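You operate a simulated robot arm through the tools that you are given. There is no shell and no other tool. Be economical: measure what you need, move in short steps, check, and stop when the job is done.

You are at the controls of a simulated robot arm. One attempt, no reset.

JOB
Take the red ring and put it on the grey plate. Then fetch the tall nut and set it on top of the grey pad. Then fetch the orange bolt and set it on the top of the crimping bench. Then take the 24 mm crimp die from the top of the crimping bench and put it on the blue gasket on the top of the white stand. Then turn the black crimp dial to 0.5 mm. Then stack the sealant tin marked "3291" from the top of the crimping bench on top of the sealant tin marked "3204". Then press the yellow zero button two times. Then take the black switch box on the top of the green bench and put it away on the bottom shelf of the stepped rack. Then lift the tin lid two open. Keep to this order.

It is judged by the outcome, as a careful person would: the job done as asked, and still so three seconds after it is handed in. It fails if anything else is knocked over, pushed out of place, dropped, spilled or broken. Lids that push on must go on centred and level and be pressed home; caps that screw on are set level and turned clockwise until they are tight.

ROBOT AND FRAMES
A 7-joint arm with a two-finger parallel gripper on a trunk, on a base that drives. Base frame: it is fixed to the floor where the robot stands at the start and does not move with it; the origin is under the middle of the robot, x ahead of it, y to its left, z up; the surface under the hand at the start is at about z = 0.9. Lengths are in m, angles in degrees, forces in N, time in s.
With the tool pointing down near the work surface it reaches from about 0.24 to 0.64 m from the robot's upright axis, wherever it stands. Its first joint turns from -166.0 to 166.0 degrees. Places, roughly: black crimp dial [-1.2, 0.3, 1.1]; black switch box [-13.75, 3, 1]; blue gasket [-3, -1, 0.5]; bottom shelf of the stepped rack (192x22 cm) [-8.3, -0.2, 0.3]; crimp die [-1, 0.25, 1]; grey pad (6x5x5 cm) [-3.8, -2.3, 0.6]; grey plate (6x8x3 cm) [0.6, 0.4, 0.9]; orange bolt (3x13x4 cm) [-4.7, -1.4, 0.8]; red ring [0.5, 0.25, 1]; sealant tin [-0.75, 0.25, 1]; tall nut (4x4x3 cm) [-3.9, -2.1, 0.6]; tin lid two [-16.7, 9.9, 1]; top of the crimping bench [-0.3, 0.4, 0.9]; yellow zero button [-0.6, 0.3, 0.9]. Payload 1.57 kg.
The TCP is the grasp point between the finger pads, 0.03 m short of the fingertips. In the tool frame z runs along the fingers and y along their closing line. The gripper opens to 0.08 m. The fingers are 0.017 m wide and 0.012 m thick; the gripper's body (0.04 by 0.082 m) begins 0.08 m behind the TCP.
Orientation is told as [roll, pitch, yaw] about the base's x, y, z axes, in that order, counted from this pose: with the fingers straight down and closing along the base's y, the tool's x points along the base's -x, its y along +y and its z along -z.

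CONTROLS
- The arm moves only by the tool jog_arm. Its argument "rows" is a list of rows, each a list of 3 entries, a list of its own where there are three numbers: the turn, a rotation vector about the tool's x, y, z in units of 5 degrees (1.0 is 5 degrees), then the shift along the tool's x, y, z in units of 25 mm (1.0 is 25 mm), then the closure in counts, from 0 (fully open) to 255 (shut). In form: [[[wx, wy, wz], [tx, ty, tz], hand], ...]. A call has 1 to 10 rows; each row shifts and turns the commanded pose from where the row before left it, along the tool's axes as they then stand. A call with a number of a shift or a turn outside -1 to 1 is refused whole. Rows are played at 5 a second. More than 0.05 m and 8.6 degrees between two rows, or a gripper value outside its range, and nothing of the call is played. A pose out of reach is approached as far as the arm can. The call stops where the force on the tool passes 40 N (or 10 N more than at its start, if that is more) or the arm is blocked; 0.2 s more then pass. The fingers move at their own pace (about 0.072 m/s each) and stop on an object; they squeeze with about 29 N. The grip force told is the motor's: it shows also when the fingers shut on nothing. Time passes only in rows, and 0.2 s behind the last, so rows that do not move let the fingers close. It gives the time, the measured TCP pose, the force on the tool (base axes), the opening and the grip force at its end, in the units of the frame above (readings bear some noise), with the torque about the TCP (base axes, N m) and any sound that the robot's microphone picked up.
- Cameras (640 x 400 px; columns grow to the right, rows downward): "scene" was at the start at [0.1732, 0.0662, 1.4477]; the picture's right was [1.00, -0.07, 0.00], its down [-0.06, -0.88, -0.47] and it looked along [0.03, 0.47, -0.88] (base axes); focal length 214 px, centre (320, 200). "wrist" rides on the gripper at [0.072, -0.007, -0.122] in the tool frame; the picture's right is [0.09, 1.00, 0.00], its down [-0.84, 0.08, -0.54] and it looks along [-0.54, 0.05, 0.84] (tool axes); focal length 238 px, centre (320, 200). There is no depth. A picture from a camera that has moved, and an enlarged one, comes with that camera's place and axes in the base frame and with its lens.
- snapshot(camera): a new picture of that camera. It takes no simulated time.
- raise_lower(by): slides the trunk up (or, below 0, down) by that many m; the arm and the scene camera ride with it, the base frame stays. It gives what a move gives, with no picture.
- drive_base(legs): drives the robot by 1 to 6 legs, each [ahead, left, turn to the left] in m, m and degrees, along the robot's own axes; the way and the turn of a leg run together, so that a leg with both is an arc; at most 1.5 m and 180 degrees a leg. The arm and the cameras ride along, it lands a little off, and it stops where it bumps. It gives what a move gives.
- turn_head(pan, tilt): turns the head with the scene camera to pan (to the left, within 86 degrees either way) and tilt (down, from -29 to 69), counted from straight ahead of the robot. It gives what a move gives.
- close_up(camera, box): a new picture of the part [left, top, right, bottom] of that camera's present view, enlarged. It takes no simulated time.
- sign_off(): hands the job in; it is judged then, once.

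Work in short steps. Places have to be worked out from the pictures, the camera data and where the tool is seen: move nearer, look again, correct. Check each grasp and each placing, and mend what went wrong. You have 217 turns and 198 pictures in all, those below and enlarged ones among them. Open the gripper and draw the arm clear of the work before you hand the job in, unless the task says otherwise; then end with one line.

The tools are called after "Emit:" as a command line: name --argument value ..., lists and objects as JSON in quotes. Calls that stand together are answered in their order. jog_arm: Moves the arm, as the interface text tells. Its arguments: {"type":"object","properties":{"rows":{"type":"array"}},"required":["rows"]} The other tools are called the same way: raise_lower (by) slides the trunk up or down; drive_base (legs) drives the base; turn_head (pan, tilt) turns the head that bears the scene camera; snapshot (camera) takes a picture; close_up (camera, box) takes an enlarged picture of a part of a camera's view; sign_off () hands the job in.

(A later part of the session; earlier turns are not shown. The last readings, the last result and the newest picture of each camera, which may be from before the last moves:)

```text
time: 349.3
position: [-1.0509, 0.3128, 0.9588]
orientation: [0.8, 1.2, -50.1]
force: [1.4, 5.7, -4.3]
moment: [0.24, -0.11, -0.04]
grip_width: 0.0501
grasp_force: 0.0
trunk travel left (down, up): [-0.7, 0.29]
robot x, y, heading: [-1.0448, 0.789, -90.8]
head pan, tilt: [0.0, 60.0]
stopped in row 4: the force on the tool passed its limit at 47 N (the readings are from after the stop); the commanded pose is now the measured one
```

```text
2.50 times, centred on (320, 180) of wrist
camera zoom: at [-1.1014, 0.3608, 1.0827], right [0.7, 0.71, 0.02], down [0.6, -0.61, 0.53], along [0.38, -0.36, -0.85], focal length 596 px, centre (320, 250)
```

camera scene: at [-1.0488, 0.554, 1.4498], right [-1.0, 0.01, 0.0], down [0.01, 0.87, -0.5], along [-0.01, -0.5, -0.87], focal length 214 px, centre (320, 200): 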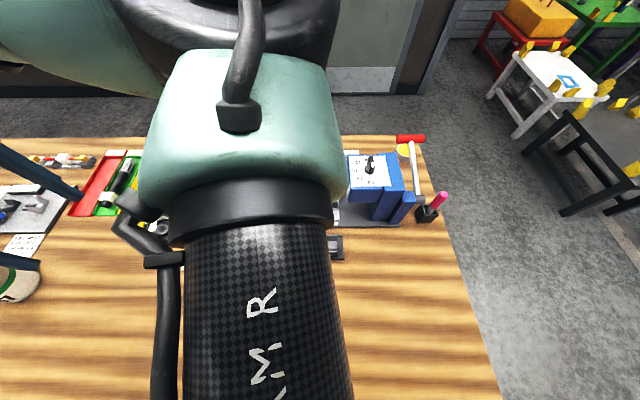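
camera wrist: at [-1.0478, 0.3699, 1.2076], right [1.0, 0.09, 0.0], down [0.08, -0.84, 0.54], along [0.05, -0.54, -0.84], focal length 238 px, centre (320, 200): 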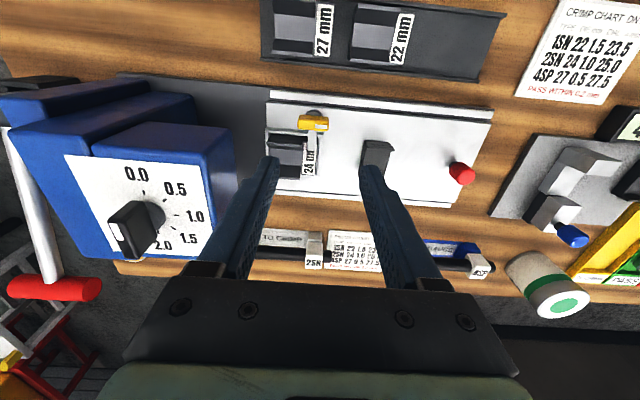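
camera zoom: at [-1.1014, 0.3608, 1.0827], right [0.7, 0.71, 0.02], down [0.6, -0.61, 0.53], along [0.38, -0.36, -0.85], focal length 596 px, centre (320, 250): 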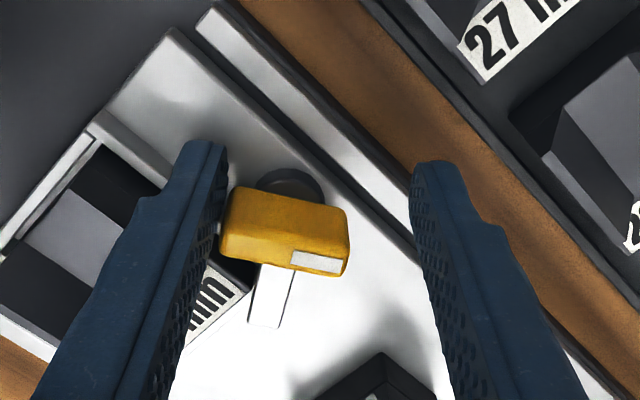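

The left finger is pressing against the die's frame. I close the fingers a touch, shift away (+tool y), and lift.

Emit:
jog_arm --rows '[[[0, 0, 0], [0, 0.1, 0], 96], [[0, 0, 0], [0, 0.06, 0], 96], [[0, 0, 0], [0, 0, 0], 96]]'

Emit:
close_up --camera "wrist" --box '[240, 100, 400, 260]'

```text
time: 350.1
position: [-1.0501, 0.312, 0.9595]
orientation: [0.6, 1.2, -50.2]
force: [-6.4, 5.9, -5.0]
moment: [0.2, 0.05, -0.28]
grip_width: 0.0509
grasp_force: 0.7
trunk travel left (down, up): [-0.7, 0.29]
robot x, y, heading: [-1.0459, 0.7936, -90.5]
head pan, tilt: [0.0, 60.0]
```

```text
2.50 times, centred on (320, 180) of wrist
camera zoom: at [-1.1002, 0.3614, 1.0829], right [0.71, 0.71, 0.01], down [0.6, -0.61, 0.53], along [0.38, -0.36, -0.85], focal length 596 px, centre (320, 250)
```

zoom: 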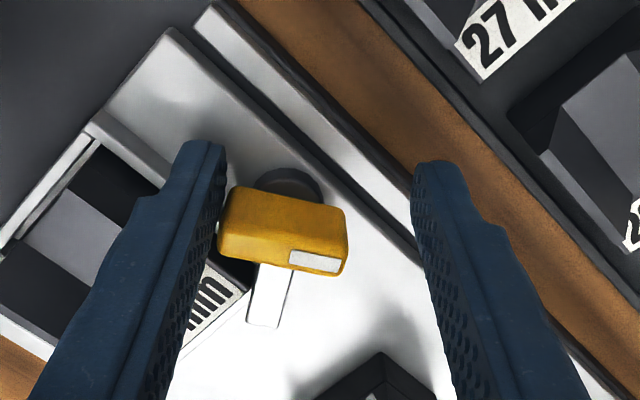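

Residual forces are small now. Shift 5 mm more away from the die and lift slowly.

Emit:
jog_arm --rows '[[[0, 0, 0], [0, 0.12, 0], 96], [[0, 0, 0], [0, 0.1, 0], 96], [[0, 0, 0], [0, 0, -0.1], 96], [[0, 0, 0], [0, 0, -0.1], 96], [[0, 0, 0], [0, 0, -0.2], 96], [[0, 0, 0], [0, 0, -0.4], 96], [[0, 0, 0], [0, 0, -0.5], 96], [[0, 0, 0], [0, 0, 0], 96]]'

Emit:
close_up --camera "wrist" --box '[240, 80, 400, 240]'

```text
time: 351.9
position: [-1.0429, 0.3167, 0.9918]
orientation: [0.9, 1.0, -49.9]
force: [-1.1, 0.5, 0.8]
moment: [0.03, -0.03, 0.0]
grip_width: 0.0501
grasp_force: 0.0
trunk travel left (down, up): [-0.7, 0.29]
robot x, y, heading: [-1.0426, 0.7927, -90.7]
head pan, tilt: [0.0, 60.0]
```

```text
2.50 times, centred on (320, 160) of wrist
camera zoom: at [-1.0946, 0.3642, 1.1151], right [0.7, 0.71, 0.02], down [0.6, -0.6, 0.53], along [0.38, -0.36, -0.85], focal length 596 px, centre (320, 300)
```

zoom: 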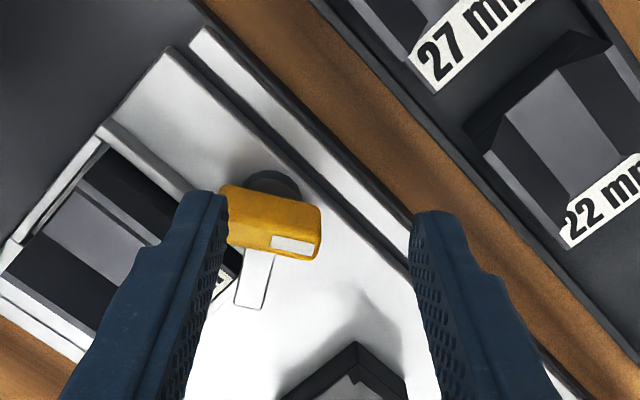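

Free of contact. The latch stays swung ~31°, bar now about clear of the label but still near the corner. I lift, rotate the hand to yaw ≈ -150 and view it, to turn it further with a better grip.

Emit:
jog_arm --rows '[[[0.18, -0.2, 1], [0, 0, -1], 80], [[0, 0, 1], [0, 0, -0.6], 80], [[0, 0, 1], [0, 0, 0], 80], [[0, 0, 1], [0, 0, 0], 80], [[0, 0, 1], [0, 0, 0], 80], [[0, 0, 1], [0, 0, 0], 80], [[0, 0, 1], [0, 0, 0], 80], [[0, 0, 1], [0, 0, 0], 80], [[0, 0, 1], [0, 0, 0], 80], [[0, 0, 1], [0, 0, 0], 80]]'

Emit:
jog_arm --rows '[[[0, 0, 1], [0, 0, 0], 160], [[0, 0, 1], [0, 0, 0], 160], [[0, 0, 1], [0, 0, 0], 160], [[0, 0, 1], [0, 0, 0], 160], [[0, 0, 1], [0, 0, 0], 160], [[0, 0, 1], [0, 0, 0], 160], [[0, 0, 1], [0, 0, 0], 160], [[0, 0, 1], [0, 0, 0], 160], [[0, 0, 1], [0, 0, 0], 160], [[0, 0, 1], [0, 0, 0], 160]]'

Emit:
snapshot --camera "wrist"

Emit:
close_up --camera "wrist" --box '[240, 80, 400, 240]'

```text
time: 354.1
position: [-1.0441, 0.3139, 1.031]
orientation: [-0.3, 0.0, -100.2]
force: [-0.4, 0.5, -0.5]
moment: [0.0, 0.02, 0.03]
grip_width: 0.0549
grasp_force: 0.0
trunk travel left (down, up): [-0.7, 0.29]
robot x, y, heading: [-1.0426, 0.7883, -90.7]
head pan, tilt: [0.0, 60.0]
```

```text
time: 356.3
position: [-1.0436, 0.3145, 1.0317]
orientation: [-0.1, -0.3, -150.3]
force: [0.2, 0.4, 0.6]
moment: [-0.01, -0.02, -0.01]
grip_width: 0.0299
grasp_force: 0.1
trunk travel left (down, up): [-0.7, 0.29]
robot x, y, heading: [-1.0461, 0.7897, -90.6]
head pan, tilt: [0.0, 60.0]
```

```text
103 pictures are left
camera wrist: at [-0.984, 0.3572, 1.1541], right [0.57, -0.82, 0.0], down [-0.69, -0.48, 0.55], along [-0.45, -0.31, -0.84], focal length 238 px, centre (320, 200)
```

wrist: 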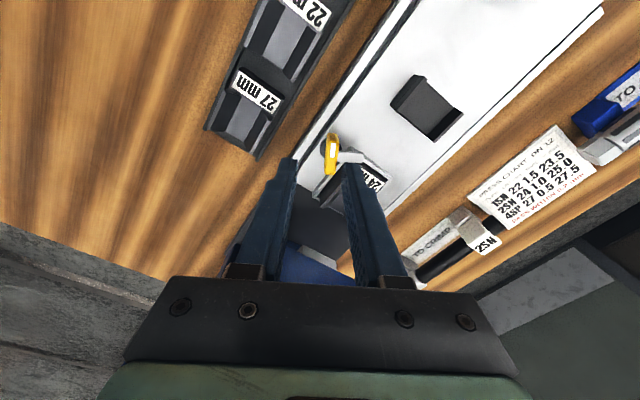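

```text
2.50 times, centred on (320, 160) of wrist
camera zoom: at [-0.984, 0.3572, 1.1541], right [0.57, -0.82, 0.0], down [-0.69, -0.48, 0.55], along [-0.45, -0.31, -0.84], focal length 596 px, centre (320, 300)
```

zoom: 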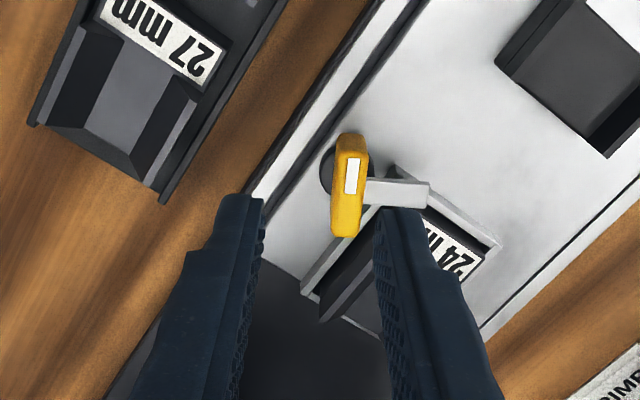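

I'll grip the wing's outer half across its thickness and swing it about the pivot (-1.051,0.299). Align and descend.

Emit:
jog_arm --rows '[[[0, 0, 0], [0, 0.43, 0.5], 160], [[0, 0, 0], [0, 0, 1], 160], [[0, 0, 0], [0, 0, 0.8], 160], [[0, 0, 0], [0, 0, 0.5], 160], [[0, 0, 0], [0, 0, 0.2], 160], [[0, 0, 0], [0, 0, 0], 160]]'

Emit:
close_up --camera "wrist" --box '[240, 100, 400, 240]'

```text
time: 357.2
position: [-1.0357, 0.3001, 0.9776]
orientation: [0.7, -0.4, -150.1]
force: [-0.8, 8.1, 24.9]
moment: [-0.02, -0.01, -0.07]
grip_width: 0.0236
grasp_force: 0.1
trunk travel left (down, up): [-0.7, 0.29]
robot x, y, heading: [-1.0456, 0.7908, -90.8]
head pan, tilt: [0.0, 60.0]
stopped in row 4: the force on the tool passed its limit at 51 N (the readings are from after the stop); the commanded pose is now the measured one
```

```text
2.86 times, centred on (320, 170) of wrist
camera zoom: at [-0.9772, 0.3448, 1.099], right [0.58, -0.82, 0.01], down [-0.69, -0.48, 0.55], along [-0.44, -0.33, -0.84], focal length 681 px, centre (320, 286)
```

zoom: 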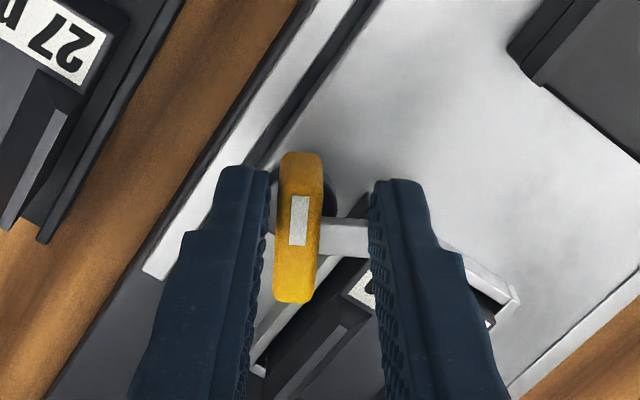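

A fingertip touched the wing/bar. Lift, shift 5 mm outward along the wing and 5 mm toward it, and retry.

Emit:
jog_arm --rows '[[[-0.14, 0.08, 0], [0, 0, -0.5], 160], [[0, 0, 0], [0.2, -0.22, 0], 160], [[0, 0, 0], [0, 0, 0.4], 160], [[0, 0, 0], [0, 0, 0.3], 160], [[0, 0, 0], [0, 0, 0.3], 160], [[0, 0, 0], [0, 0, 0.2], 160], [[0, 0, 0], [0, 0, 0], 160]]'

Emit:
close_up --camera "wrist" --box '[240, 100, 400, 240]'

```text
time: 358.8
position: [-1.0347, 0.3073, 0.9574]
orientation: [1.3, -0.1, -150.1]
force: [-0.2, -0.4, 0.0]
moment: [0.0, 0.03, 0.0]
grip_width: 0.0297
grasp_force: 0.0
trunk travel left (down, up): [-0.7, 0.29]
robot x, y, heading: [-1.0456, 0.7897, -90.9]
head pan, tilt: [0.0, 60.0]
```

```text
2.86 times, centred on (320, 170) of wrist
camera zoom: at [-0.9778, 0.3518, 1.0794], right [0.58, -0.82, 0.02], down [-0.69, -0.47, 0.54], along [-0.43, -0.33, -0.84], focal length 681 px, centre (320, 286)
```

zoom: 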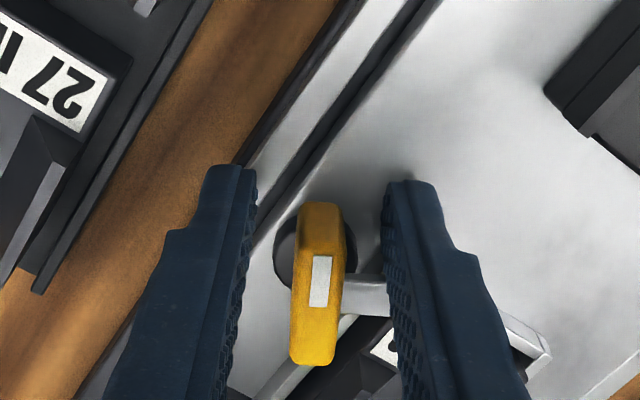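

Well placed on the wing's outer half. Close and swing counter-clockwise about the pivot.

Emit:
jog_arm --rows '[[[0, 0, 0], [0, 0, 0], 255], [[0, 0, 0], [0, 0, 0], 255], [[0, 0, -1], [0, -0.06, 0], 255], [[0, 0, -1], [0, -0.06, 0], 255], [[0, 0, -1], [0, -0.06, 0], 255], [[0, 0, -1], [0, -0.06, 0], 255], [[0, 0, 0], [0, 0, 0], 255]]'

Emit:
close_up --camera "wrist" --box '[240, 100, 400, 240]'

```text
time: 360.4
position: [-1.0382, 0.3117, 0.9568]
orientation: [1.2, -0.5, -130.0]
force: [0.2, -5.7, 8.9]
moment: [0.77, 0.21, 0.09]
grip_width: 0.0114
grasp_force: 28.5
trunk travel left (down, up): [-0.7, 0.29]
robot x, y, heading: [-1.0421, 0.7884, -90.9]
head pan, tilt: [0.0, 60.0]
```

```text
2.86 times, centred on (320, 170) of wrist
camera zoom: at [-0.9989, 0.3736, 1.0786], right [0.82, -0.57, 0.02], down [-0.48, -0.68, 0.55], along [-0.3, -0.46, -0.83], focal length 681 px, centre (320, 286)
```

zoom: 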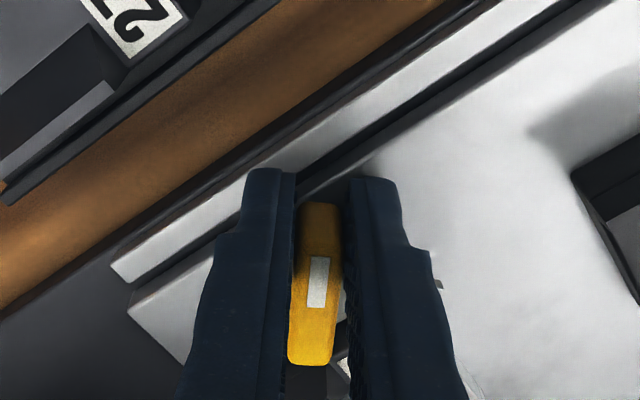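

Turning easily. Continue another 40°.

Emit:
jog_arm --rows '[[[0, 0, -1], [0, -0.06, 0], 255], [[0, 0, -1], [0, -0.06, 0], 255], [[0, 0, -1], [0, -0.06, 0], 255], [[0, 0, -1], [0, -0.06, 0], 255], [[0, 0, -1], [0, -0.06, 0], 255], [[0, 0, -1], [0, -0.06, 0], 255], [[0, 0, 0], [0, 0, 0], 255]]'

Emit:
close_up --camera "wrist" --box '[240, 100, 400, 240]'

```text
time: 362.0
position: [-1.046, 0.3144, 0.9571]
orientation: [0.7, -1.1, -99.9]
force: [2.8, -13.0, 9.7]
moment: [0.05, 0.58, -0.01]
grip_width: 0.0111
grasp_force: 28.5
trunk travel left (down, up): [-0.7, 0.29]
robot x, y, heading: [-1.0446, 0.7895, -90.7]
head pan, tilt: [0.0, 60.0]
```

```text
2.86 times, centred on (320, 170) of wrist
camera zoom: at [-1.0419, 0.39, 1.0777], right [1.0, -0.08, 0.01], down [-0.07, -0.83, 0.56], along [-0.04, -0.56, -0.83], focal length 681 px, centre (320, 286)
```

zoom: 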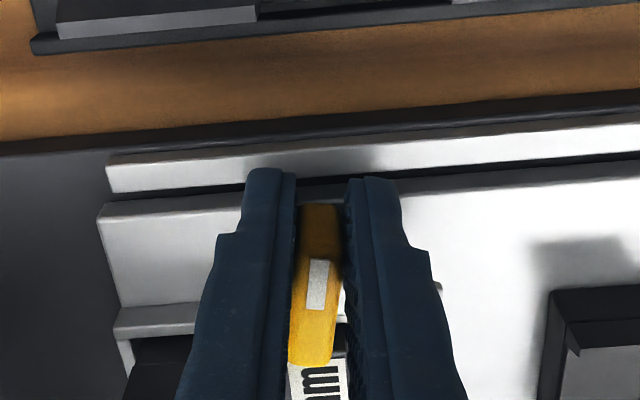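

Latch swung ~80°, bar clear of the die. Release, lift, and rotate to yaw 180 for the die.

Emit:
jog_arm --rows '[[[0, 0, 0], [0, 0, 0], 170], [[0, 0, 0], [0, 0, 0], 170], [[0, 0, 0], [0, 0, -0.4], 170], [[0, 0, 0], [0, 0, -1], 170], [[0, 0, 0], [0, 0, -1], 100], [[0, 0, 0], [0, 0, -1], 0], [[0.14, 0.22, 1], [0, 0, 0], 0], [[0, 0, 1], [0, 0, 0], 0], [[0, 0, 1], [0, 0, 0], 0], [[0, 0, 1], [0, 0, 0], 0]]'

Emit:
jog_arm --rows '[[[0, 0, 1], [0, 0, 0], 0], [[0, 0, 1], [0, 0, 0], 0], [[0, 0, 1], [0, 0, 0], 0], [[0, 0, 1], [0, 0, 0], 0], [[0, 0, 1], [0, 0, 0], 0], [[0, 0, 1], [0, 0, 0], 0], [[0, 0, 1], [0, 0, 0], 0], [[0, 0, 1], [0, 0, 0], 0], [[0, 0, 1], [0, 0, 0], 0], [[0, 0, 1], [0, 0, 0], 0]]'

Emit:
jog_arm --rows '[[[0, 0, 1], [0, 0, 0], 0], [[0, 0, 1], [0, 0, 0], 0], [[0, 0, 0], [-0.4, 1, 0], 0], [[0, 0, 0], [-0.4, 1, 0], 0], [[0, 0, 0], [0, 0, 0], 0]]'

Emit:
snapshot --camera "wrist"

```text
time: 364.2
position: [-1.0478, 0.3191, 1.0417]
orientation: [0.0, 0.1, -120.2]
force: [0.4, -0.5, -0.1]
moment: [-0.01, 0.02, -0.01]
grip_width: 0.0801
grasp_force: 0.1
trunk travel left (down, up): [-0.7, 0.29]
robot x, y, heading: [-1.0441, 0.7887, -90.6]
head pan, tilt: [0.0, 60.0]
```

```text
time: 366.4
position: [-1.0473, 0.3177, 1.0409]
orientation: [-0.1, 0.1, -170.3]
force: [0.7, -0.5, 0.9]
moment: [0.0, 0.03, -0.04]
grip_width: 0.0801
grasp_force: 0.0
trunk travel left (down, up): [-0.7, 0.29]
robot x, y, heading: [-1.0479, 0.7902, -90.8]
head pan, tilt: [0.0, 60.0]
```

```text
time: 367.6
position: [-1.0687, 0.2692, 1.0403]
orientation: [-0.2, 0.1, 179.9]
force: [0.2, 0.4, -0.4]
moment: [-0.04, 0.0, 0.01]
grip_width: 0.0799
grasp_force: 0.1
trunk travel left (down, up): [-0.7, 0.29]
robot x, y, heading: [-1.0408, 0.7904, -90.7]
head pan, tilt: [0.0, 60.0]
```

```text
97 pictures are left
camera wrist: at [-0.997, 0.2756, 1.1636], right [0.09, -1.0, 0.0], down [-0.84, -0.08, 0.54], along [-0.54, -0.05, -0.84], focal length 238 px, centre (320, 200)
```

wrist: 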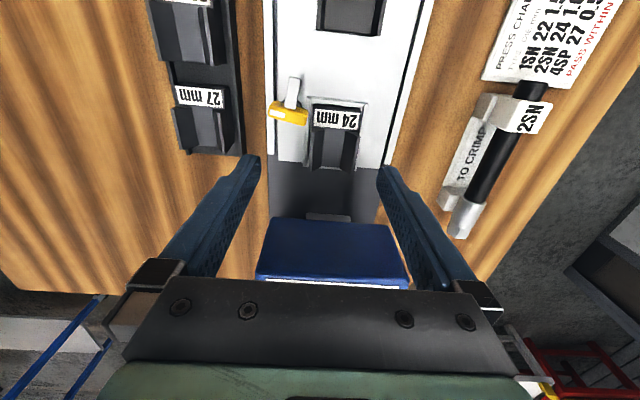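

The die is unlatched. Align over it at (-1.074, 0.2545) and descend to z≈0.978.

Emit:
jog_arm --rows '[[[0, 0, 0], [-0.2, 0.58, 0], 30], [[0, 0, 0], [0, 0, 0.8], 40], [[0, 0, 0], [0, 0, 0.8], 40], [[0, 0, 0], [0, 0, 0.8], 40], [[0, 0, 0], [0, 0, 0], 40]]'

Emit:
close_up --camera "wrist" --box '[240, 100, 400, 240]'

```text
time: 368.8
position: [-1.0734, 0.2526, 0.98]
orientation: [-0.2, 0.1, 179.9]
force: [-1.2, 0.2, -0.4]
moment: [0.01, 0.0, 0.0]
grip_width: 0.0674
grasp_force: 0.1
trunk travel left (down, up): [-0.7, 0.29]
robot x, y, heading: [-1.0435, 0.7911, -90.9]
head pan, tilt: [0.0, 60.0]
```

```text
2.86 times, centred on (320, 170) of wrist
camera zoom: at [-1.0014, 0.2596, 1.1021], right [0.09, -1.0, 0.0], down [-0.84, -0.08, 0.54], along [-0.54, -0.05, -0.84], focal length 681 px, centre (320, 286)
```

zoom: 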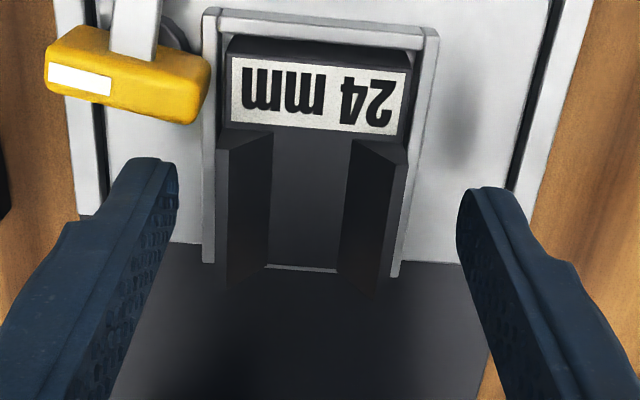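

Fingers straddle the die evenly. Lower 12 mm and close, staying above the nest frame.

Emit:
jog_arm --rows '[[[0, 0, 0], [0, -0.06, 0.25], 40], [[0, 0, 0], [0, 0, 0.25], 40], [[0, 0, 0], [0, 0, 0], 100], [[0, 0, 0], [0, 0, 0], 255], [[0, 0, 0], [0, 0, 0], 255], [[0, 0, 0], [0, 0, 0], 255]]'

Emit:
close_up --camera "wrist" --box '[240, 100, 400, 240]'

```text
time: 370.2
position: [-1.0734, 0.2544, 0.9681]
orientation: [-0.1, 0.1, 179.9]
force: [-0.8, 0.2, 0.2]
moment: [-0.08, 0.03, 0.02]
grip_width: 0.0438
grasp_force: 28.3
trunk travel left (down, up): [-0.7, 0.29]
robot x, y, heading: [-1.0449, 0.7857, -91.0]
head pan, tilt: [0.0, 60.0]
```

```text
2.86 times, centred on (320, 170) of wrist
camera zoom: at [-1.0014, 0.2616, 1.091], right [0.09, -1.0, 0.0], down [-0.84, -0.08, 0.54], along [-0.54, -0.05, -0.84], focal length 681 px, centre (320, 286)
```

zoom: 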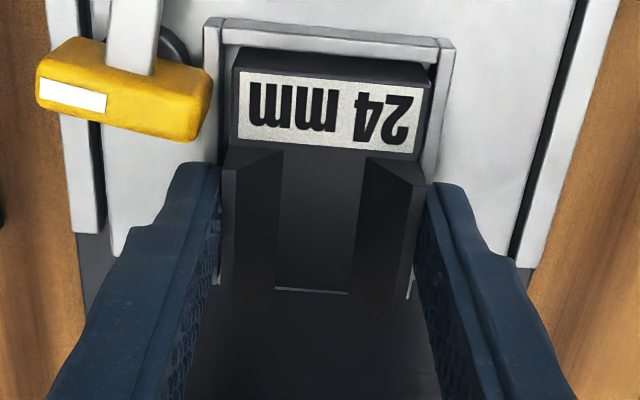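

Die gripped (43.8 mm). Lift gently and check.

Emit:
jog_arm --rows '[[[0, 0, 0], [0, 0, -0.2], 255], [[0, 0, 0], [0, 0, -0.4], 255], [[0, 0, 0], [0, 0, -0.8], 255], [[0, 0, 0], [0, 0, -1], 255], [[0, 0, 0], [0, 0, -1], 255], [[0, 0, 0], [0, 0, -1], 255], [[0, 0, 0], [0, 0, -1], 255], [[0, 0, 0], [0, 0, -1], 255], [[0, 0, 0], [0, 0, -1], 255], [[0, 0, 0], [0, 0, -1], 255]]'

Emit:
snapshot --camera "wrist"

```text
time: 372.4
position: [-1.0706, 0.2551, 1.1791]
orientation: [-0.1, 0.1, 179.9]
force: [0.3, -0.2, -3.2]
moment: [0.0, 0.02, 0.02]
grip_width: 0.0439
grasp_force: 29.1
trunk travel left (down, up): [-0.7, 0.29]
robot x, y, heading: [-1.0436, 0.7912, -90.7]
head pan, tilt: [0.0, 60.0]
```

```text
94 pictures are left
camera wrist: at [-1.0004, 0.2625, 1.3013], right [0.09, -1.0, 0.0], down [-0.84, -0.08, 0.54], along [-0.54, -0.05, -0.84], focal length 238 px, centre (320, 200)
```

wrist: 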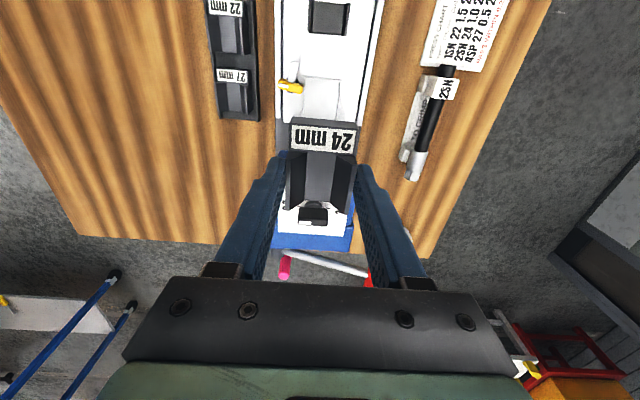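

Die lifted out cleanly. Drive round to the front of the white stand, facing it.

Emit:
drive_base --legs '[[-0.35, 0, 0], [0, -1.05, 0], [0.9, 0, 0], [0.85, 0, 0], [0, 0, -89], [0, 0.45, 0]]'

Emit:
turn_head --pan 0 --tilt 50

Emit:
snapshot --camera "scene"

Emit:
snapshot --camera "wrist"

```text
time: 394.3
position: [-2.6972, -1.0052, 1.1785]
orientation: [-0.1, 0.0, 88.7]
force: [-0.2, 0.0, -4.5]
moment: [-0.01, 0.0, 0.0]
grip_width: 0.0438
grasp_force: 28.7
trunk travel left (down, up): [-0.7, 0.29]
robot x, y, heading: [-2.1615, -1.0415, 177.6]
head pan, tilt: [0.0, 60.0]
```

```text
time: 395.0
position: [-2.6978, -1.0047, 1.178]
orientation: [-0.1, 0.1, 88.6]
force: [0.3, 0.6, -3.0]
moment: [0.02, 0.03, 0.01]
grip_width: 0.044
grasp_force: 29.1
trunk travel left (down, up): [-0.7, 0.29]
robot x, y, heading: [-2.1636, -1.0437, 178.0]
head pan, tilt: [0.0, 50.0]
```

```text
93 pictures are left
camera scene: at [-2.4123, -1.0326, 1.4622], right [0.03, 1.0, 0.0], down [0.77, -0.03, -0.64], along [-0.64, 0.02, -0.77], focal length 214 px, centre (320, 200)
```

scene: 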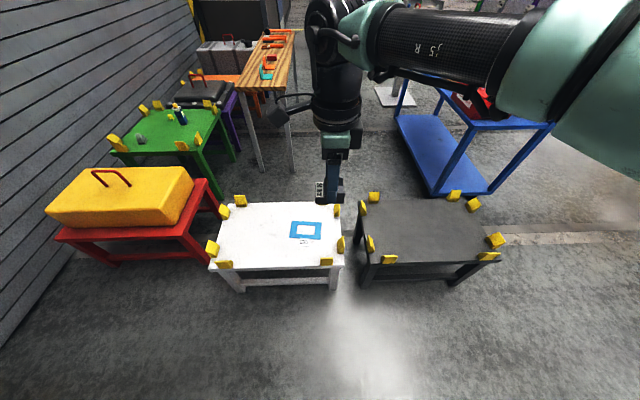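

```text
92 pictures are left
camera wrist: at [-2.6923, -1.0749, 1.3008], right [-1.0, -0.07, 0.0], down [-0.06, 0.84, 0.54], along [-0.04, 0.54, -0.84], focal length 238 px, centre (320, 200)
```

wrist: 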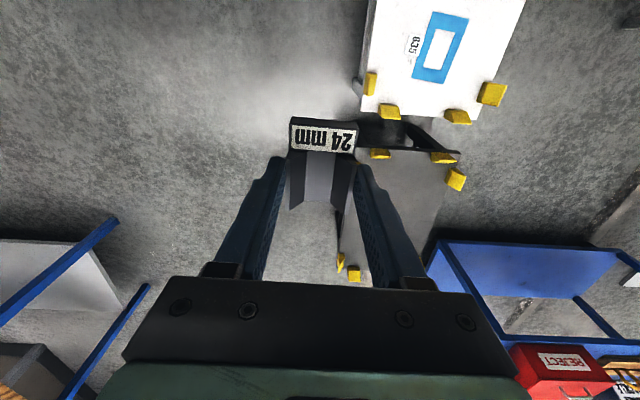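

Gasket ≈ (-3.03,-1.095). Drive 0.38 m nearer, pull the hand back a bit, and lower the trunk 0.4 m.

Emit:
drive_base --legs '[[0.38, 0, 2]]'

Emit:
raise_lower --by -0.4

Emit:
snapshot --camera "wrist"

Emit:
close_up --camera "scene" --box '[200, 150, 460, 340]'

```text
time: 397.4
position: [-3.082, -1.0134, 1.1776]
orientation: [-0.1, 0.0, 90.5]
force: [-0.5, 0.0, -4.1]
moment: [0.0, -0.04, -0.05]
grip_width: 0.0439
grasp_force: 29.2
trunk travel left (down, up): [-0.7, 0.29]
robot x, y, heading: [-2.5468, -1.0367, 179.9]
head pan, tilt: [0.0, 50.0]
```

```text
time: 401.3
position: [-3.0811, -1.0147, 0.7773]
orientation: [-0.1, 0.2, 90.4]
force: [-0.2, 0.0, -2.8]
moment: [0.02, 0.03, -0.04]
grip_width: 0.0438
grasp_force: 28.8
trunk travel left (down, up): [-0.3, 0.69]
robot x, y, heading: [-2.5499, -1.0335, 179.9]
head pan, tilt: [0.0, 50.0]
```

```text
91 pictures are left
camera wrist: at [-3.0743, -1.0849, 0.9009], right [-0.99, -0.1, 0.0], down [-0.09, 0.84, 0.54], along [-0.05, 0.54, -0.84], focal length 238 px, centre (320, 200)
```

wrist: 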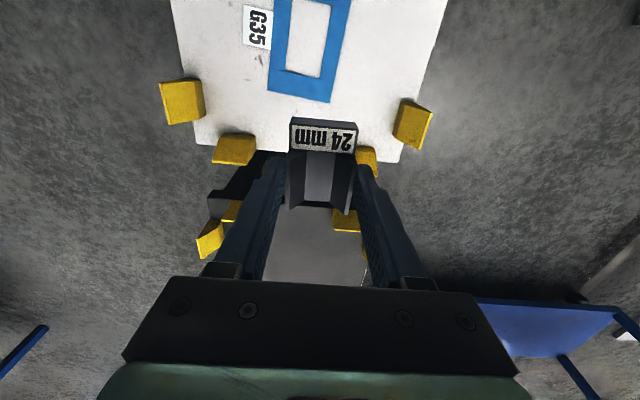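

```text
2.11 times, centred on (330, 245) of scene
camera zoom: at [-2.7957, -1.0339, 1.0623], right [0.0, 1.0, 0.0], down [0.77, 0.0, -0.64], along [-0.64, 0.0, -0.77], focal length 452 px, centre (299, 105)
```

zoom: 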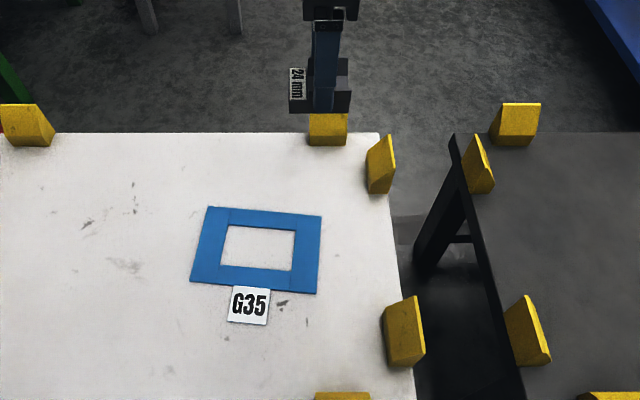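

Gasket outline ≈16×10.5 cm, with a 9.5×5.4 cm hole centred at (-3.033,-1.088), turned ~4.5°. The die is ~6.2 cm long, so I lay its length across the short side of the hole to rest on both bands: yaw ≈175.5.

Emit:
jog_arm --rows '[[[0, 0, 0], [1, -0.6, 0], 255], [[0, 0, 0], [1, -0.6, 0], 255], [[0, 0, 0], [0.9, -0.52, 0], 255], [[0, 0, -1], [0, 0, 0], 255], [[0, 0, -1], [0, 0, 0], 255], [[0, 0, -1], [0, 0, 0], 255], [[0, 0, -1], [0, 0, 0], 255], [[0, 0, -1], [0, 0, 0], 255], [[0, 0, -1], [0, 0, 0], 255], [[0, 0, -1], [0, 0, 0], 255]]'

Emit:
jog_arm --rows '[[[0, 0, -1], [0, 0, 0], 255], [[0, 0, -1], [0, 0, 0], 255], [[0, 0, -1], [0, 0, 0], 255], [[0, 0, -1], [0, 0, 0], 255], [[0, 0, -1], [0, 0, 0.5], 255], [[0, 0, -1], [0, 0, 1], 255], [[0, 0, -1], [0, 0, 1], 255], [[0, 0, -1], [0, 0, 1], 255], [[0, 0, -1], [0, 0, 1], 255], [[0, 0, -1], [0, 0, 1], 255]]'

Emit:
snapshot --camera "wrist"

Emit:
close_up --camera "scene" --box '[220, 180, 400, 290]'

```text
time: 403.5
position: [-3.0367, -1.0865, 0.7786]
orientation: [0.0, 0.1, 125.7]
force: [0.7, 0.5, -3.0]
moment: [-0.01, 0.02, 0.0]
grip_width: 0.0436
grasp_force: 28.6
trunk travel left (down, up): [-0.3, 0.69]
robot x, y, heading: [-2.5447, -1.0395, 180.0]
head pan, tilt: [0.0, 50.0]
```

```text
time: 405.7
position: [-3.0382, -1.0878, 0.6406]
orientation: [0.1, 0.2, 175.6]
force: [-0.1, 0.2, -3.9]
moment: [-0.01, 0.02, -0.02]
grip_width: 0.044
grasp_force: 29.0
trunk travel left (down, up): [-0.3, 0.69]
robot x, y, heading: [-2.5465, -1.035, 179.6]
head pan, tilt: [0.0, 50.0]
```

```text
89 pictures are left
camera wrist: at [-2.9664, -1.0844, 0.7633], right [0.02, -1.0, 0.0], down [-0.84, -0.01, 0.54], along [-0.54, -0.01, -0.84], focal length 238 px, centre (320, 200)
```

wrist: 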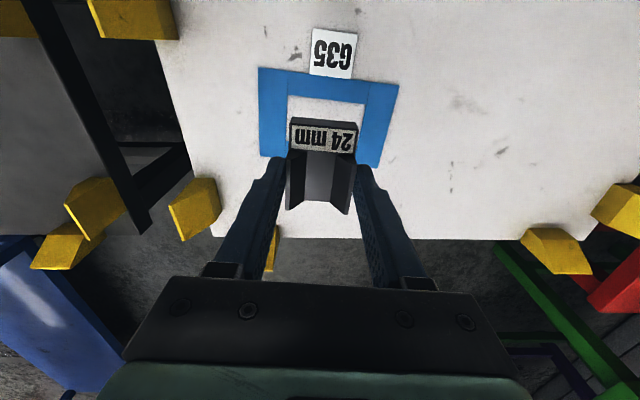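

```text
3.56 times, centred on (310, 235) of scene
camera zoom: at [-2.7958, -1.0339, 1.0623], right [0.0, 1.0, 0.0], down [0.77, 0.0, -0.64], along [-0.64, 0.0, -0.77], focal length 763 px, centre (356, 76)
```

zoom: 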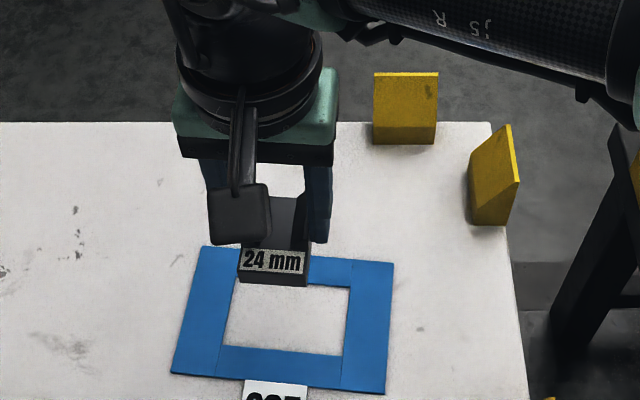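

Stereo shows the stand top at z≈0.435, hole 5.8 cm – too close to the die's length to span. I'll set it on the +y end band instead (3.5 cm wide, die centre over it): target TCP (-3.053,-1.031). Move and lower to 0.53.

Emit:
jog_arm --rows '[[[0, 0, 0], [-0.26, -0.75, 0], 255], [[0, 0, 0], [-0.26, -0.75, 0], 255], [[0, 0, 0], [-0.25, -0.73, 0], 255], [[0, 0, 0], [0, 0, 1], 255], [[0, 0, 0], [0, 0, 1], 255], [[0, 0, 0], [0, 0, 1], 255], [[0, 0, 0], [0, 0, 1], 255], [[0, 0, 0], [0, 0, 0.4], 255], [[0, 0, 0], [0, 0, 0], 255]]'

Emit:
snapshot --camera "wrist"

Emit:
close_up --camera "scene" --box '[250, 200, 390, 290]'

```text
time: 407.7
position: [-3.0505, -1.0301, 0.53]
orientation: [0.0, 0.1, 175.5]
force: [-0.5, -0.2, -3.8]
moment: [-0.04, 0.01, -0.05]
grip_width: 0.0437
grasp_force: 29.3
trunk travel left (down, up): [-0.3, 0.69]
robot x, y, heading: [-2.5476, -1.0369, 179.9]
head pan, tilt: [0.0, 50.0]
```

```text
87 pictures are left
camera wrist: at [-2.9795, -1.0275, 0.6525], right [0.01, -1.0, 0.0], down [-0.84, -0.01, 0.54], along [-0.54, -0.01, -0.84], focal length 238 px, centre (320, 200)
```

wrist: 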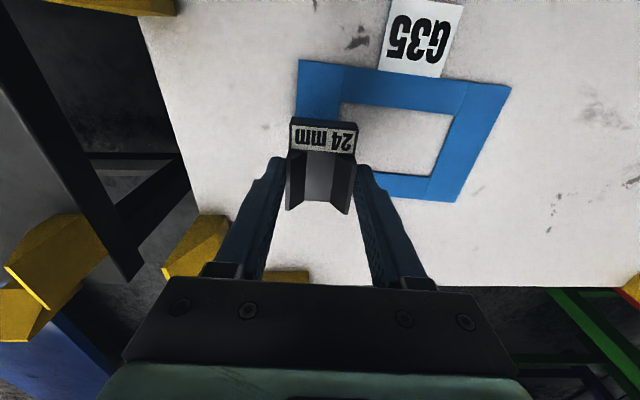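

```text
4.44 times, centred on (320, 245) of scene
camera zoom: at [-2.7957, -1.0339, 1.0622], right [0.0, 1.0, 0.0], down [0.77, 0.0, -0.64], along [-0.64, 0.0, -0.77], focal length 953 px, centre (320, 0)
```

zoom: 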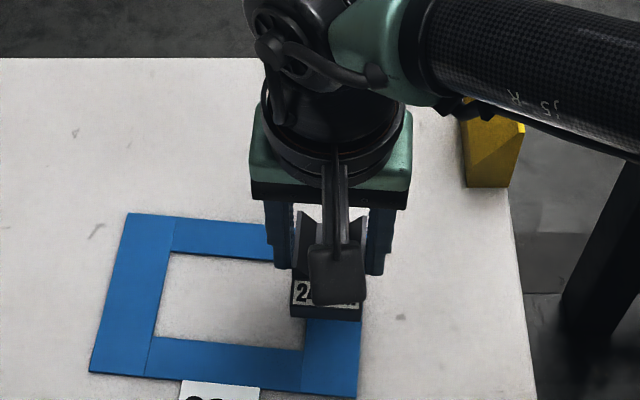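

Geometry agrees. Lower in steps to contact.

Emit:
jog_arm --rows '[[[0, 0, 0], [-0.1, 0, 0.5], 255], [[0, 0, 0], [0, 0, 0.4], 255], [[0, 0, 0], [0, 0, 0.2], 255], [[0, 0, 0], [0, 0, 0.1], 255], [[0, 0, 0], [0, 0, 0.1], 255], [[0, 0, 0], [0, 0, 0], 255]]'

```text
time: 409.1
position: [-3.0534, -1.0305, 0.499]
orientation: [0.0, 0.1, 175.4]
force: [-0.8, -0.1, -2.9]
moment: [0.03, -0.02, 0.01]
grip_width: 0.0438
grasp_force: 29.2
trunk travel left (down, up): [-0.3, 0.69]
robot x, y, heading: [-2.549, -1.0326, 179.7]
head pan, tilt: [0.0, 50.0]
```

Emit:
jog_arm --rows '[[[0, 0, 0], [0, 0, 0.1], 255], [[0, 0, 0], [0, 0, 0.1], 255], [[0, 0, 0], [0, 0, 0.1], 255], [[0, 0, 0], [0, 0, 0.1], 255], [[0, 0, 0], [0, 0, 0], 255]]'

```text
time: 410.3
position: [-3.0546, -1.0301, 0.4879]
orientation: [0.1, 0.1, 175.5]
force: [-0.2, -0.4, -3.0]
moment: [0.02, 0.02, -0.04]
grip_width: 0.0436
grasp_force: 29.4
trunk travel left (down, up): [-0.3, 0.69]
robot x, y, heading: [-2.545, -1.0366, 179.8]
head pan, tilt: [0.0, 50.0]
```

Emit:
jog_arm --rows '[[[0, 0, 0], [0, 0, 0.1], 255], [[0, 0, 0], [0, 0, 0.1], 255], [[0, 0, 0], [0, 0, 0.1], 255], [[0, 0, 0], [0, 0, 0.1], 255], [[0, 0, 0], [0, 0, 0], 255]]'

Emit:
close_up --camera "scene" --box '[280, 220, 380, 290]'

```text
time: 411.5
position: [-3.0567, -1.0294, 0.4805]
orientation: [0.1, -0.4, 175.3]
force: [-4.8, -0.5, 24.6]
moment: [0.01, 0.17, 0.0]
grip_width: 0.0437
grasp_force: 28.7
trunk travel left (down, up): [-0.3, 0.69]
robot x, y, heading: [-2.5457, -1.0358, 180.0]
head pan, tilt: [0.0, 50.0]
```

```text
5.71 times, centred on (330, 255) of scene
camera zoom: at [-2.7941, -1.0339, 1.0629], right [0.0, 1.0, 0.0], down [0.76, 0.0, -0.64], along [-0.64, 0.0, -0.76], focal length 1226 px, centre (263, -114)
```

zoom: 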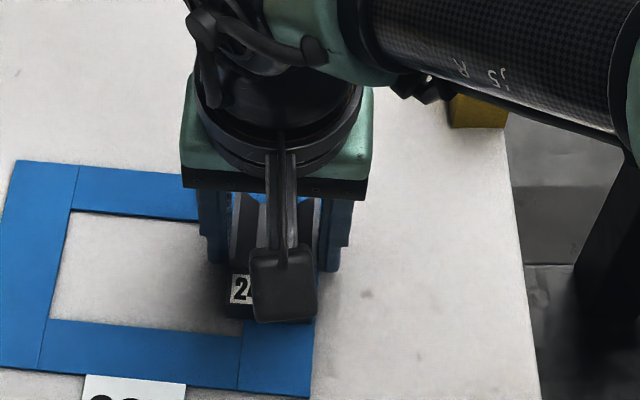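

Contact made. Ease 2 mm, release and lift.

Emit:
jog_arm --rows '[[[0, 0, 0], [0, 0, -0.1], 255], [[0, 0, 0], [0, 0, 0], 90], [[0, 0, 0], [0, 0, 0], 0], [[0, 0, 0], [0, 0, 0], 0], [[0, 0, 0], [0, 0, -0.5], 0], [[0, 0, 0], [0, 0, -1], 0], [[0, 0, 0], [0, 0, -1], 0], [[0, 0, 0], [0, 0, -1], 0], [[0, 0, 0], [0.5, 0, -1], 0], [[0, 0, 0], [0.5, 0, -1], 0]]'

Emit:
snapshot --camera "wrist"

Emit:
close_up --camera "scene" --box '[260, 210, 380, 290]'

```text
time: 413.7
position: [-3.0302, -1.0313, 0.6208]
orientation: [0.1, 0.0, 175.5]
force: [0.4, -0.2, -0.4]
moment: [0.0, 0.0, 0.04]
grip_width: 0.0798
grasp_force: 0.1
trunk travel left (down, up): [-0.3, 0.69]
robot x, y, heading: [-2.548, -1.0359, 180.0]
head pan, tilt: [0.0, 50.0]
```

```text
84 pictures are left
camera wrist: at [-2.9572, -1.0289, 0.7425], right [0.01, -1.0, 0.0], down [-0.84, -0.01, 0.54], along [-0.54, -0.01, -0.84], focal length 238 px, centre (320, 200)
```

wrist: 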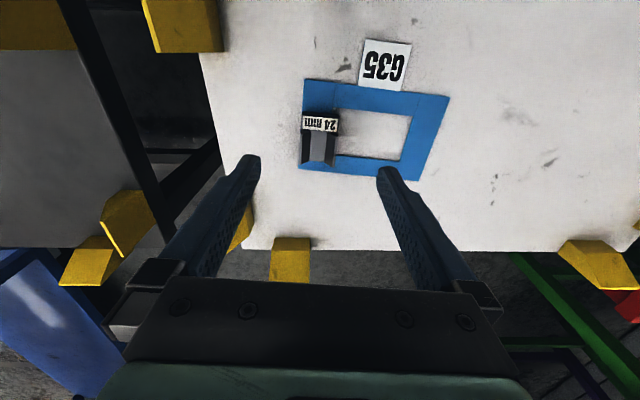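

```text
5.00 times, centred on (320, 250) of scene
camera zoom: at [-2.7955, -1.0339, 1.0623], right [0.0, 1.0, 0.0], down [0.77, 0.0, -0.64], along [-0.64, 0.0, -0.77], focal length 1072 px, centre (320, -50)
```

zoom: 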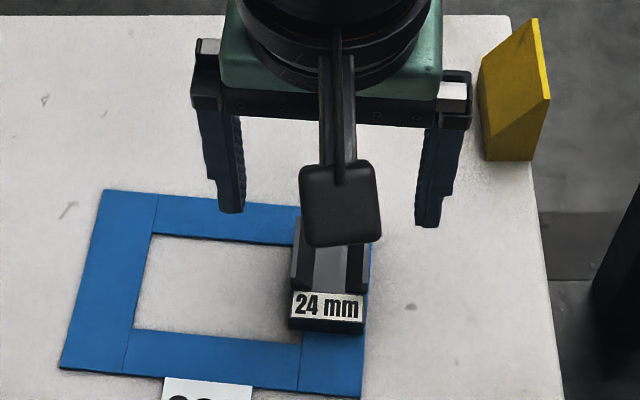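

The die lies flat on the gasket band. Next the dial: raise and drive to the front of the bench, facing it at x≈-1.0.

Emit:
raise_lower --by 0.6

Emit:
drive_base --legs '[[-0.4, 0, 0], [0, 0, -90], [0, -1.1, 0], [0.9, 0, 0]]'

Emit:
turn_head --pan 20 --tilt 60

Emit:
snapshot --camera "scene"

Emit:
close_up --camera "scene" --box '[150, 200, 330, 320]'

```text
refused: 0.6 is not a number from -0.4 to 0.4
```

```text
time: 427.9
position: [-1.0449, -0.0547, 0.6]
orientation: [-0.4, 3.9, 87.9]
force: [0.3, 0.0, 0.0]
moment: [0.03, 0.01, 0.01]
grip_width: 0.0801
grasp_force: 0.1
trunk travel left (down, up): [-0.3, 0.69]
robot x, y, heading: [-1.0457, -0.5005, 89.9]
head pan, tilt: [0.0, 50.0]
stopped in leg 4: the robot was blocked; the commanded pose is now the measured one
```

```text
time: 428.7
position: [-1.044, -0.0539, 0.5999]
orientation: [-0.4, 3.7, 87.9]
force: [0.0, -0.1, 0.4]
moment: [-0.01, 0.0, 0.03]
grip_width: 0.0798
grasp_force: 0.1
trunk travel left (down, up): [-0.3, 0.69]
robot x, y, heading: [-1.0463, -0.5053, 89.8]
head pan, tilt: [20.0, 60.0]
```

```text
82 pictures are left
camera scene: at [-1.0707, -0.2697, 1.0498], right [0.94, 0.34, 0.0], down [0.29, -0.81, -0.5], along [-0.17, 0.47, -0.87], focal length 214 px, centre (320, 200)
```

scene: 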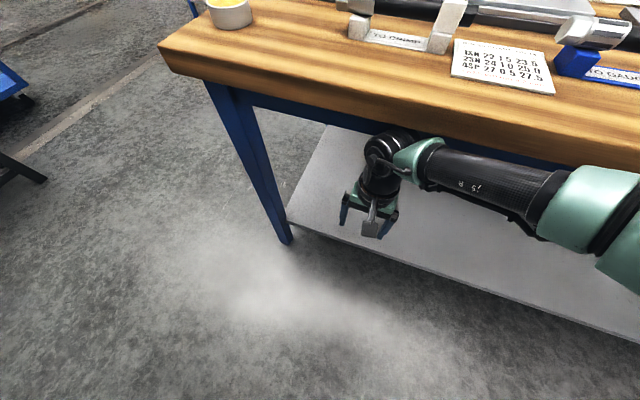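

```text
3.33 times, centred on (240, 260) of scene
camera zoom: at [-1.0707, -0.2697, 1.0498], right [0.94, 0.34, 0.0], down [0.29, -0.81, -0.5], along [-0.17, 0.47, -0.87], focal length 715 px, centre (587, 0)
```

zoom: 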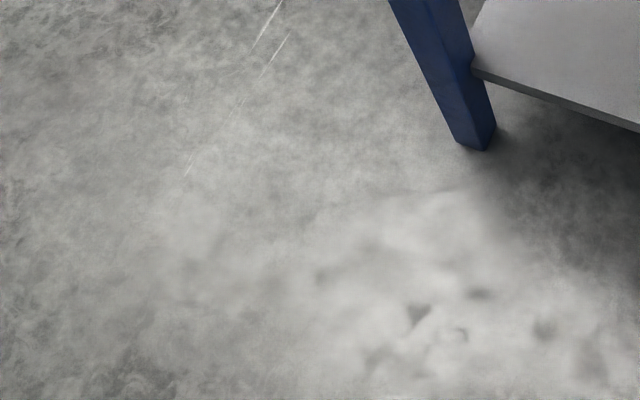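

The raise was refused (limit 0.4) and the arm touched the bench frame from below; nothing seems disturbed. Back off, then raise.

Emit:
drive_base --legs '[[-0.45, 0, 0]]'

Emit:
raise_lower --by 0.4

Emit:
raise_lower --by 0.25

Emit:
snapshot --camera "scene"

```text
time: 431.4
position: [-1.0436, -0.4967, 0.5996]
orientation: [-0.5, 3.8, 87.6]
force: [-0.4, 0.3, 0.3]
moment: [-0.01, -0.02, 0.0]
grip_width: 0.0801
grasp_force: 0.0
trunk travel left (down, up): [-0.3, 0.69]
robot x, y, heading: [-1.0478, -0.9442, 89.5]
head pan, tilt: [20.0, 60.0]
```

```text
time: 435.2
position: [-1.0441, -0.4961, 0.9982]
orientation: [-0.4, 3.8, 87.7]
force: [-0.3, 0.4, 0.8]
moment: [-0.02, 0.01, -0.02]
grip_width: 0.0801
grasp_force: 0.0
trunk travel left (down, up): [-0.7, 0.29]
robot x, y, heading: [-1.0535, -0.9452, 89.8]
head pan, tilt: [20.0, 60.0]
```

```text
time: 437.8
position: [-1.0442, -0.4962, 1.2499]
orientation: [-0.3, 3.8, 87.6]
force: [-0.1, 0.1, 0.1]
moment: [-0.01, 0.01, -0.01]
grip_width: 0.0799
grasp_force: 0.1
trunk travel left (down, up): [-0.95, 0.04]
robot x, y, heading: [-1.0496, -0.947, 89.8]
head pan, tilt: [20.0, 60.0]
```

```text
80 pictures are left
camera scene: at [-1.0709, -0.7111, 1.6997], right [0.94, 0.34, 0.0], down [0.29, -0.82, -0.5], along [-0.17, 0.47, -0.87], focal length 214 px, centre (320, 200)
```

scene: 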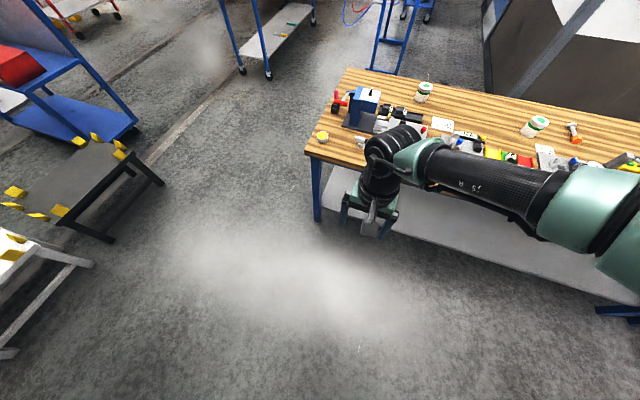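

All in place. Now drive in to y≈-0.12 with the hand high.

Emit:
drive_base --legs '[[0.83, 0, 0]]'

Emit:
jog_arm --rows '[[[-0.03, -0.38, 0], [0, 0, 0], 0], [[-0.03, -0.38, 0], [0, 0, 0], 0], [[0, 0, 0], [0, 0, 0], 0]]'

Emit:
snapshot --camera "wrist"

Emit:
close_up --camera "scene" --box '[160, 150, 340, 310]'

```text
time: 442.1
position: [-1.0411, 0.3118, 1.2487]
orientation: [-0.4, 3.9, 87.7]
force: [0.1, 0.0, -0.4]
moment: [-0.02, 0.02, 0.0]
grip_width: 0.08
grasp_force: 0.1
trunk travel left (down, up): [-0.95, 0.04]
robot x, y, heading: [-1.0457, -0.1395, 89.7]
head pan, tilt: [20.0, 60.0]
```

```text
time: 442.9
position: [-1.0416, 0.3116, 1.2496]
orientation: [-0.1, 0.0, 87.8]
force: [0.0, 1.2, -0.1]
moment: [-0.01, 0.0, -0.05]
grip_width: 0.0801
grasp_force: 0.1
trunk travel left (down, up): [-0.95, 0.04]
robot x, y, heading: [-1.0467, -0.1422, 89.6]
head pan, tilt: [20.0, 60.0]
```

```text
79 pictures are left
camera wrist: at [-1.038, 0.2406, 1.3715], right [-1.0, -0.05, 0.0], down [-0.05, 0.84, 0.54], along [-0.03, 0.54, -0.84], focal length 238 px, centre (320, 200)
```

wrist: 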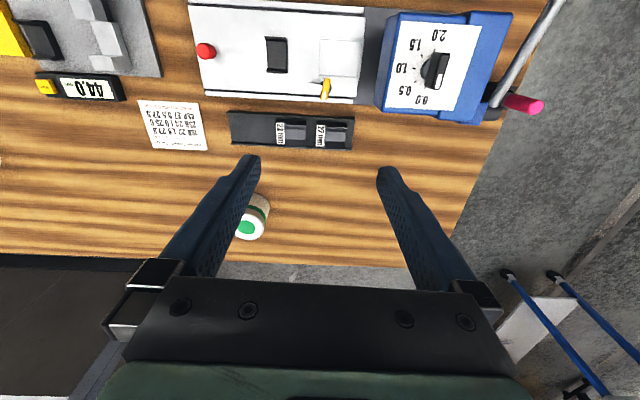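

```text
2.50 times, centred on (250, 230) of scene
camera zoom: at [-1.068, 0.0969, 1.6997], right [0.94, 0.34, 0.0], down [0.29, -0.81, -0.5], along [-0.17, 0.47, -0.87], focal length 536 px, centre (495, 125)
```

zoom: 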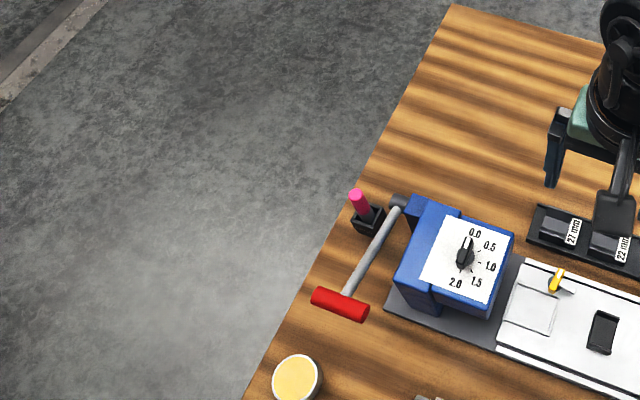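

The dial face is visible. Zoom in on it from both cameras.

Emit:
close_up --camera "scene" --box '[285, 225, 340, 265]'

Emit:
close_up --camera "wrist" --box '[370, 5, 500, 125]'

```text
10.00 times, centred on (312, 245) of scene
camera zoom: at [-1.068, 0.0969, 1.6997], right [0.94, 0.34, 0.0], down [0.29, -0.81, -0.5], along [-0.17, 0.47, -0.87], focal length 2145 px, centre (395, -250)
```

zoom: 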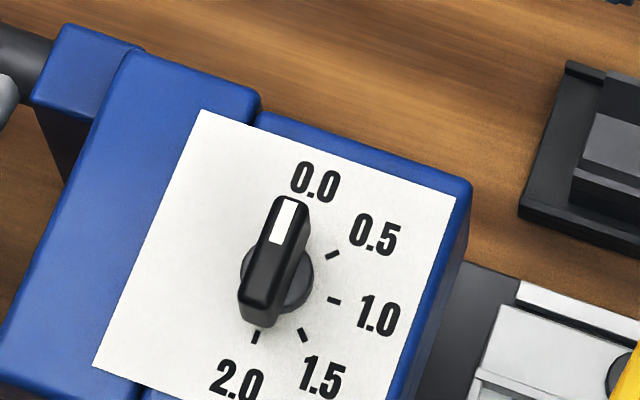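

```text
3.33 times, centred on (435, 65) of wrist
camera zoom: at [-1.038, 0.2406, 1.3715], right [-1.0, -0.05, 0.0], down [-0.05, 0.84, 0.54], along [-0.03, 0.54, -0.84], focal length 794 px, centre (-63, 650)
```

zoom: 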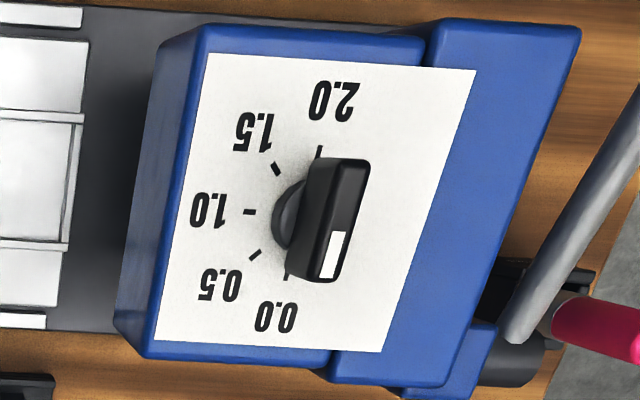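

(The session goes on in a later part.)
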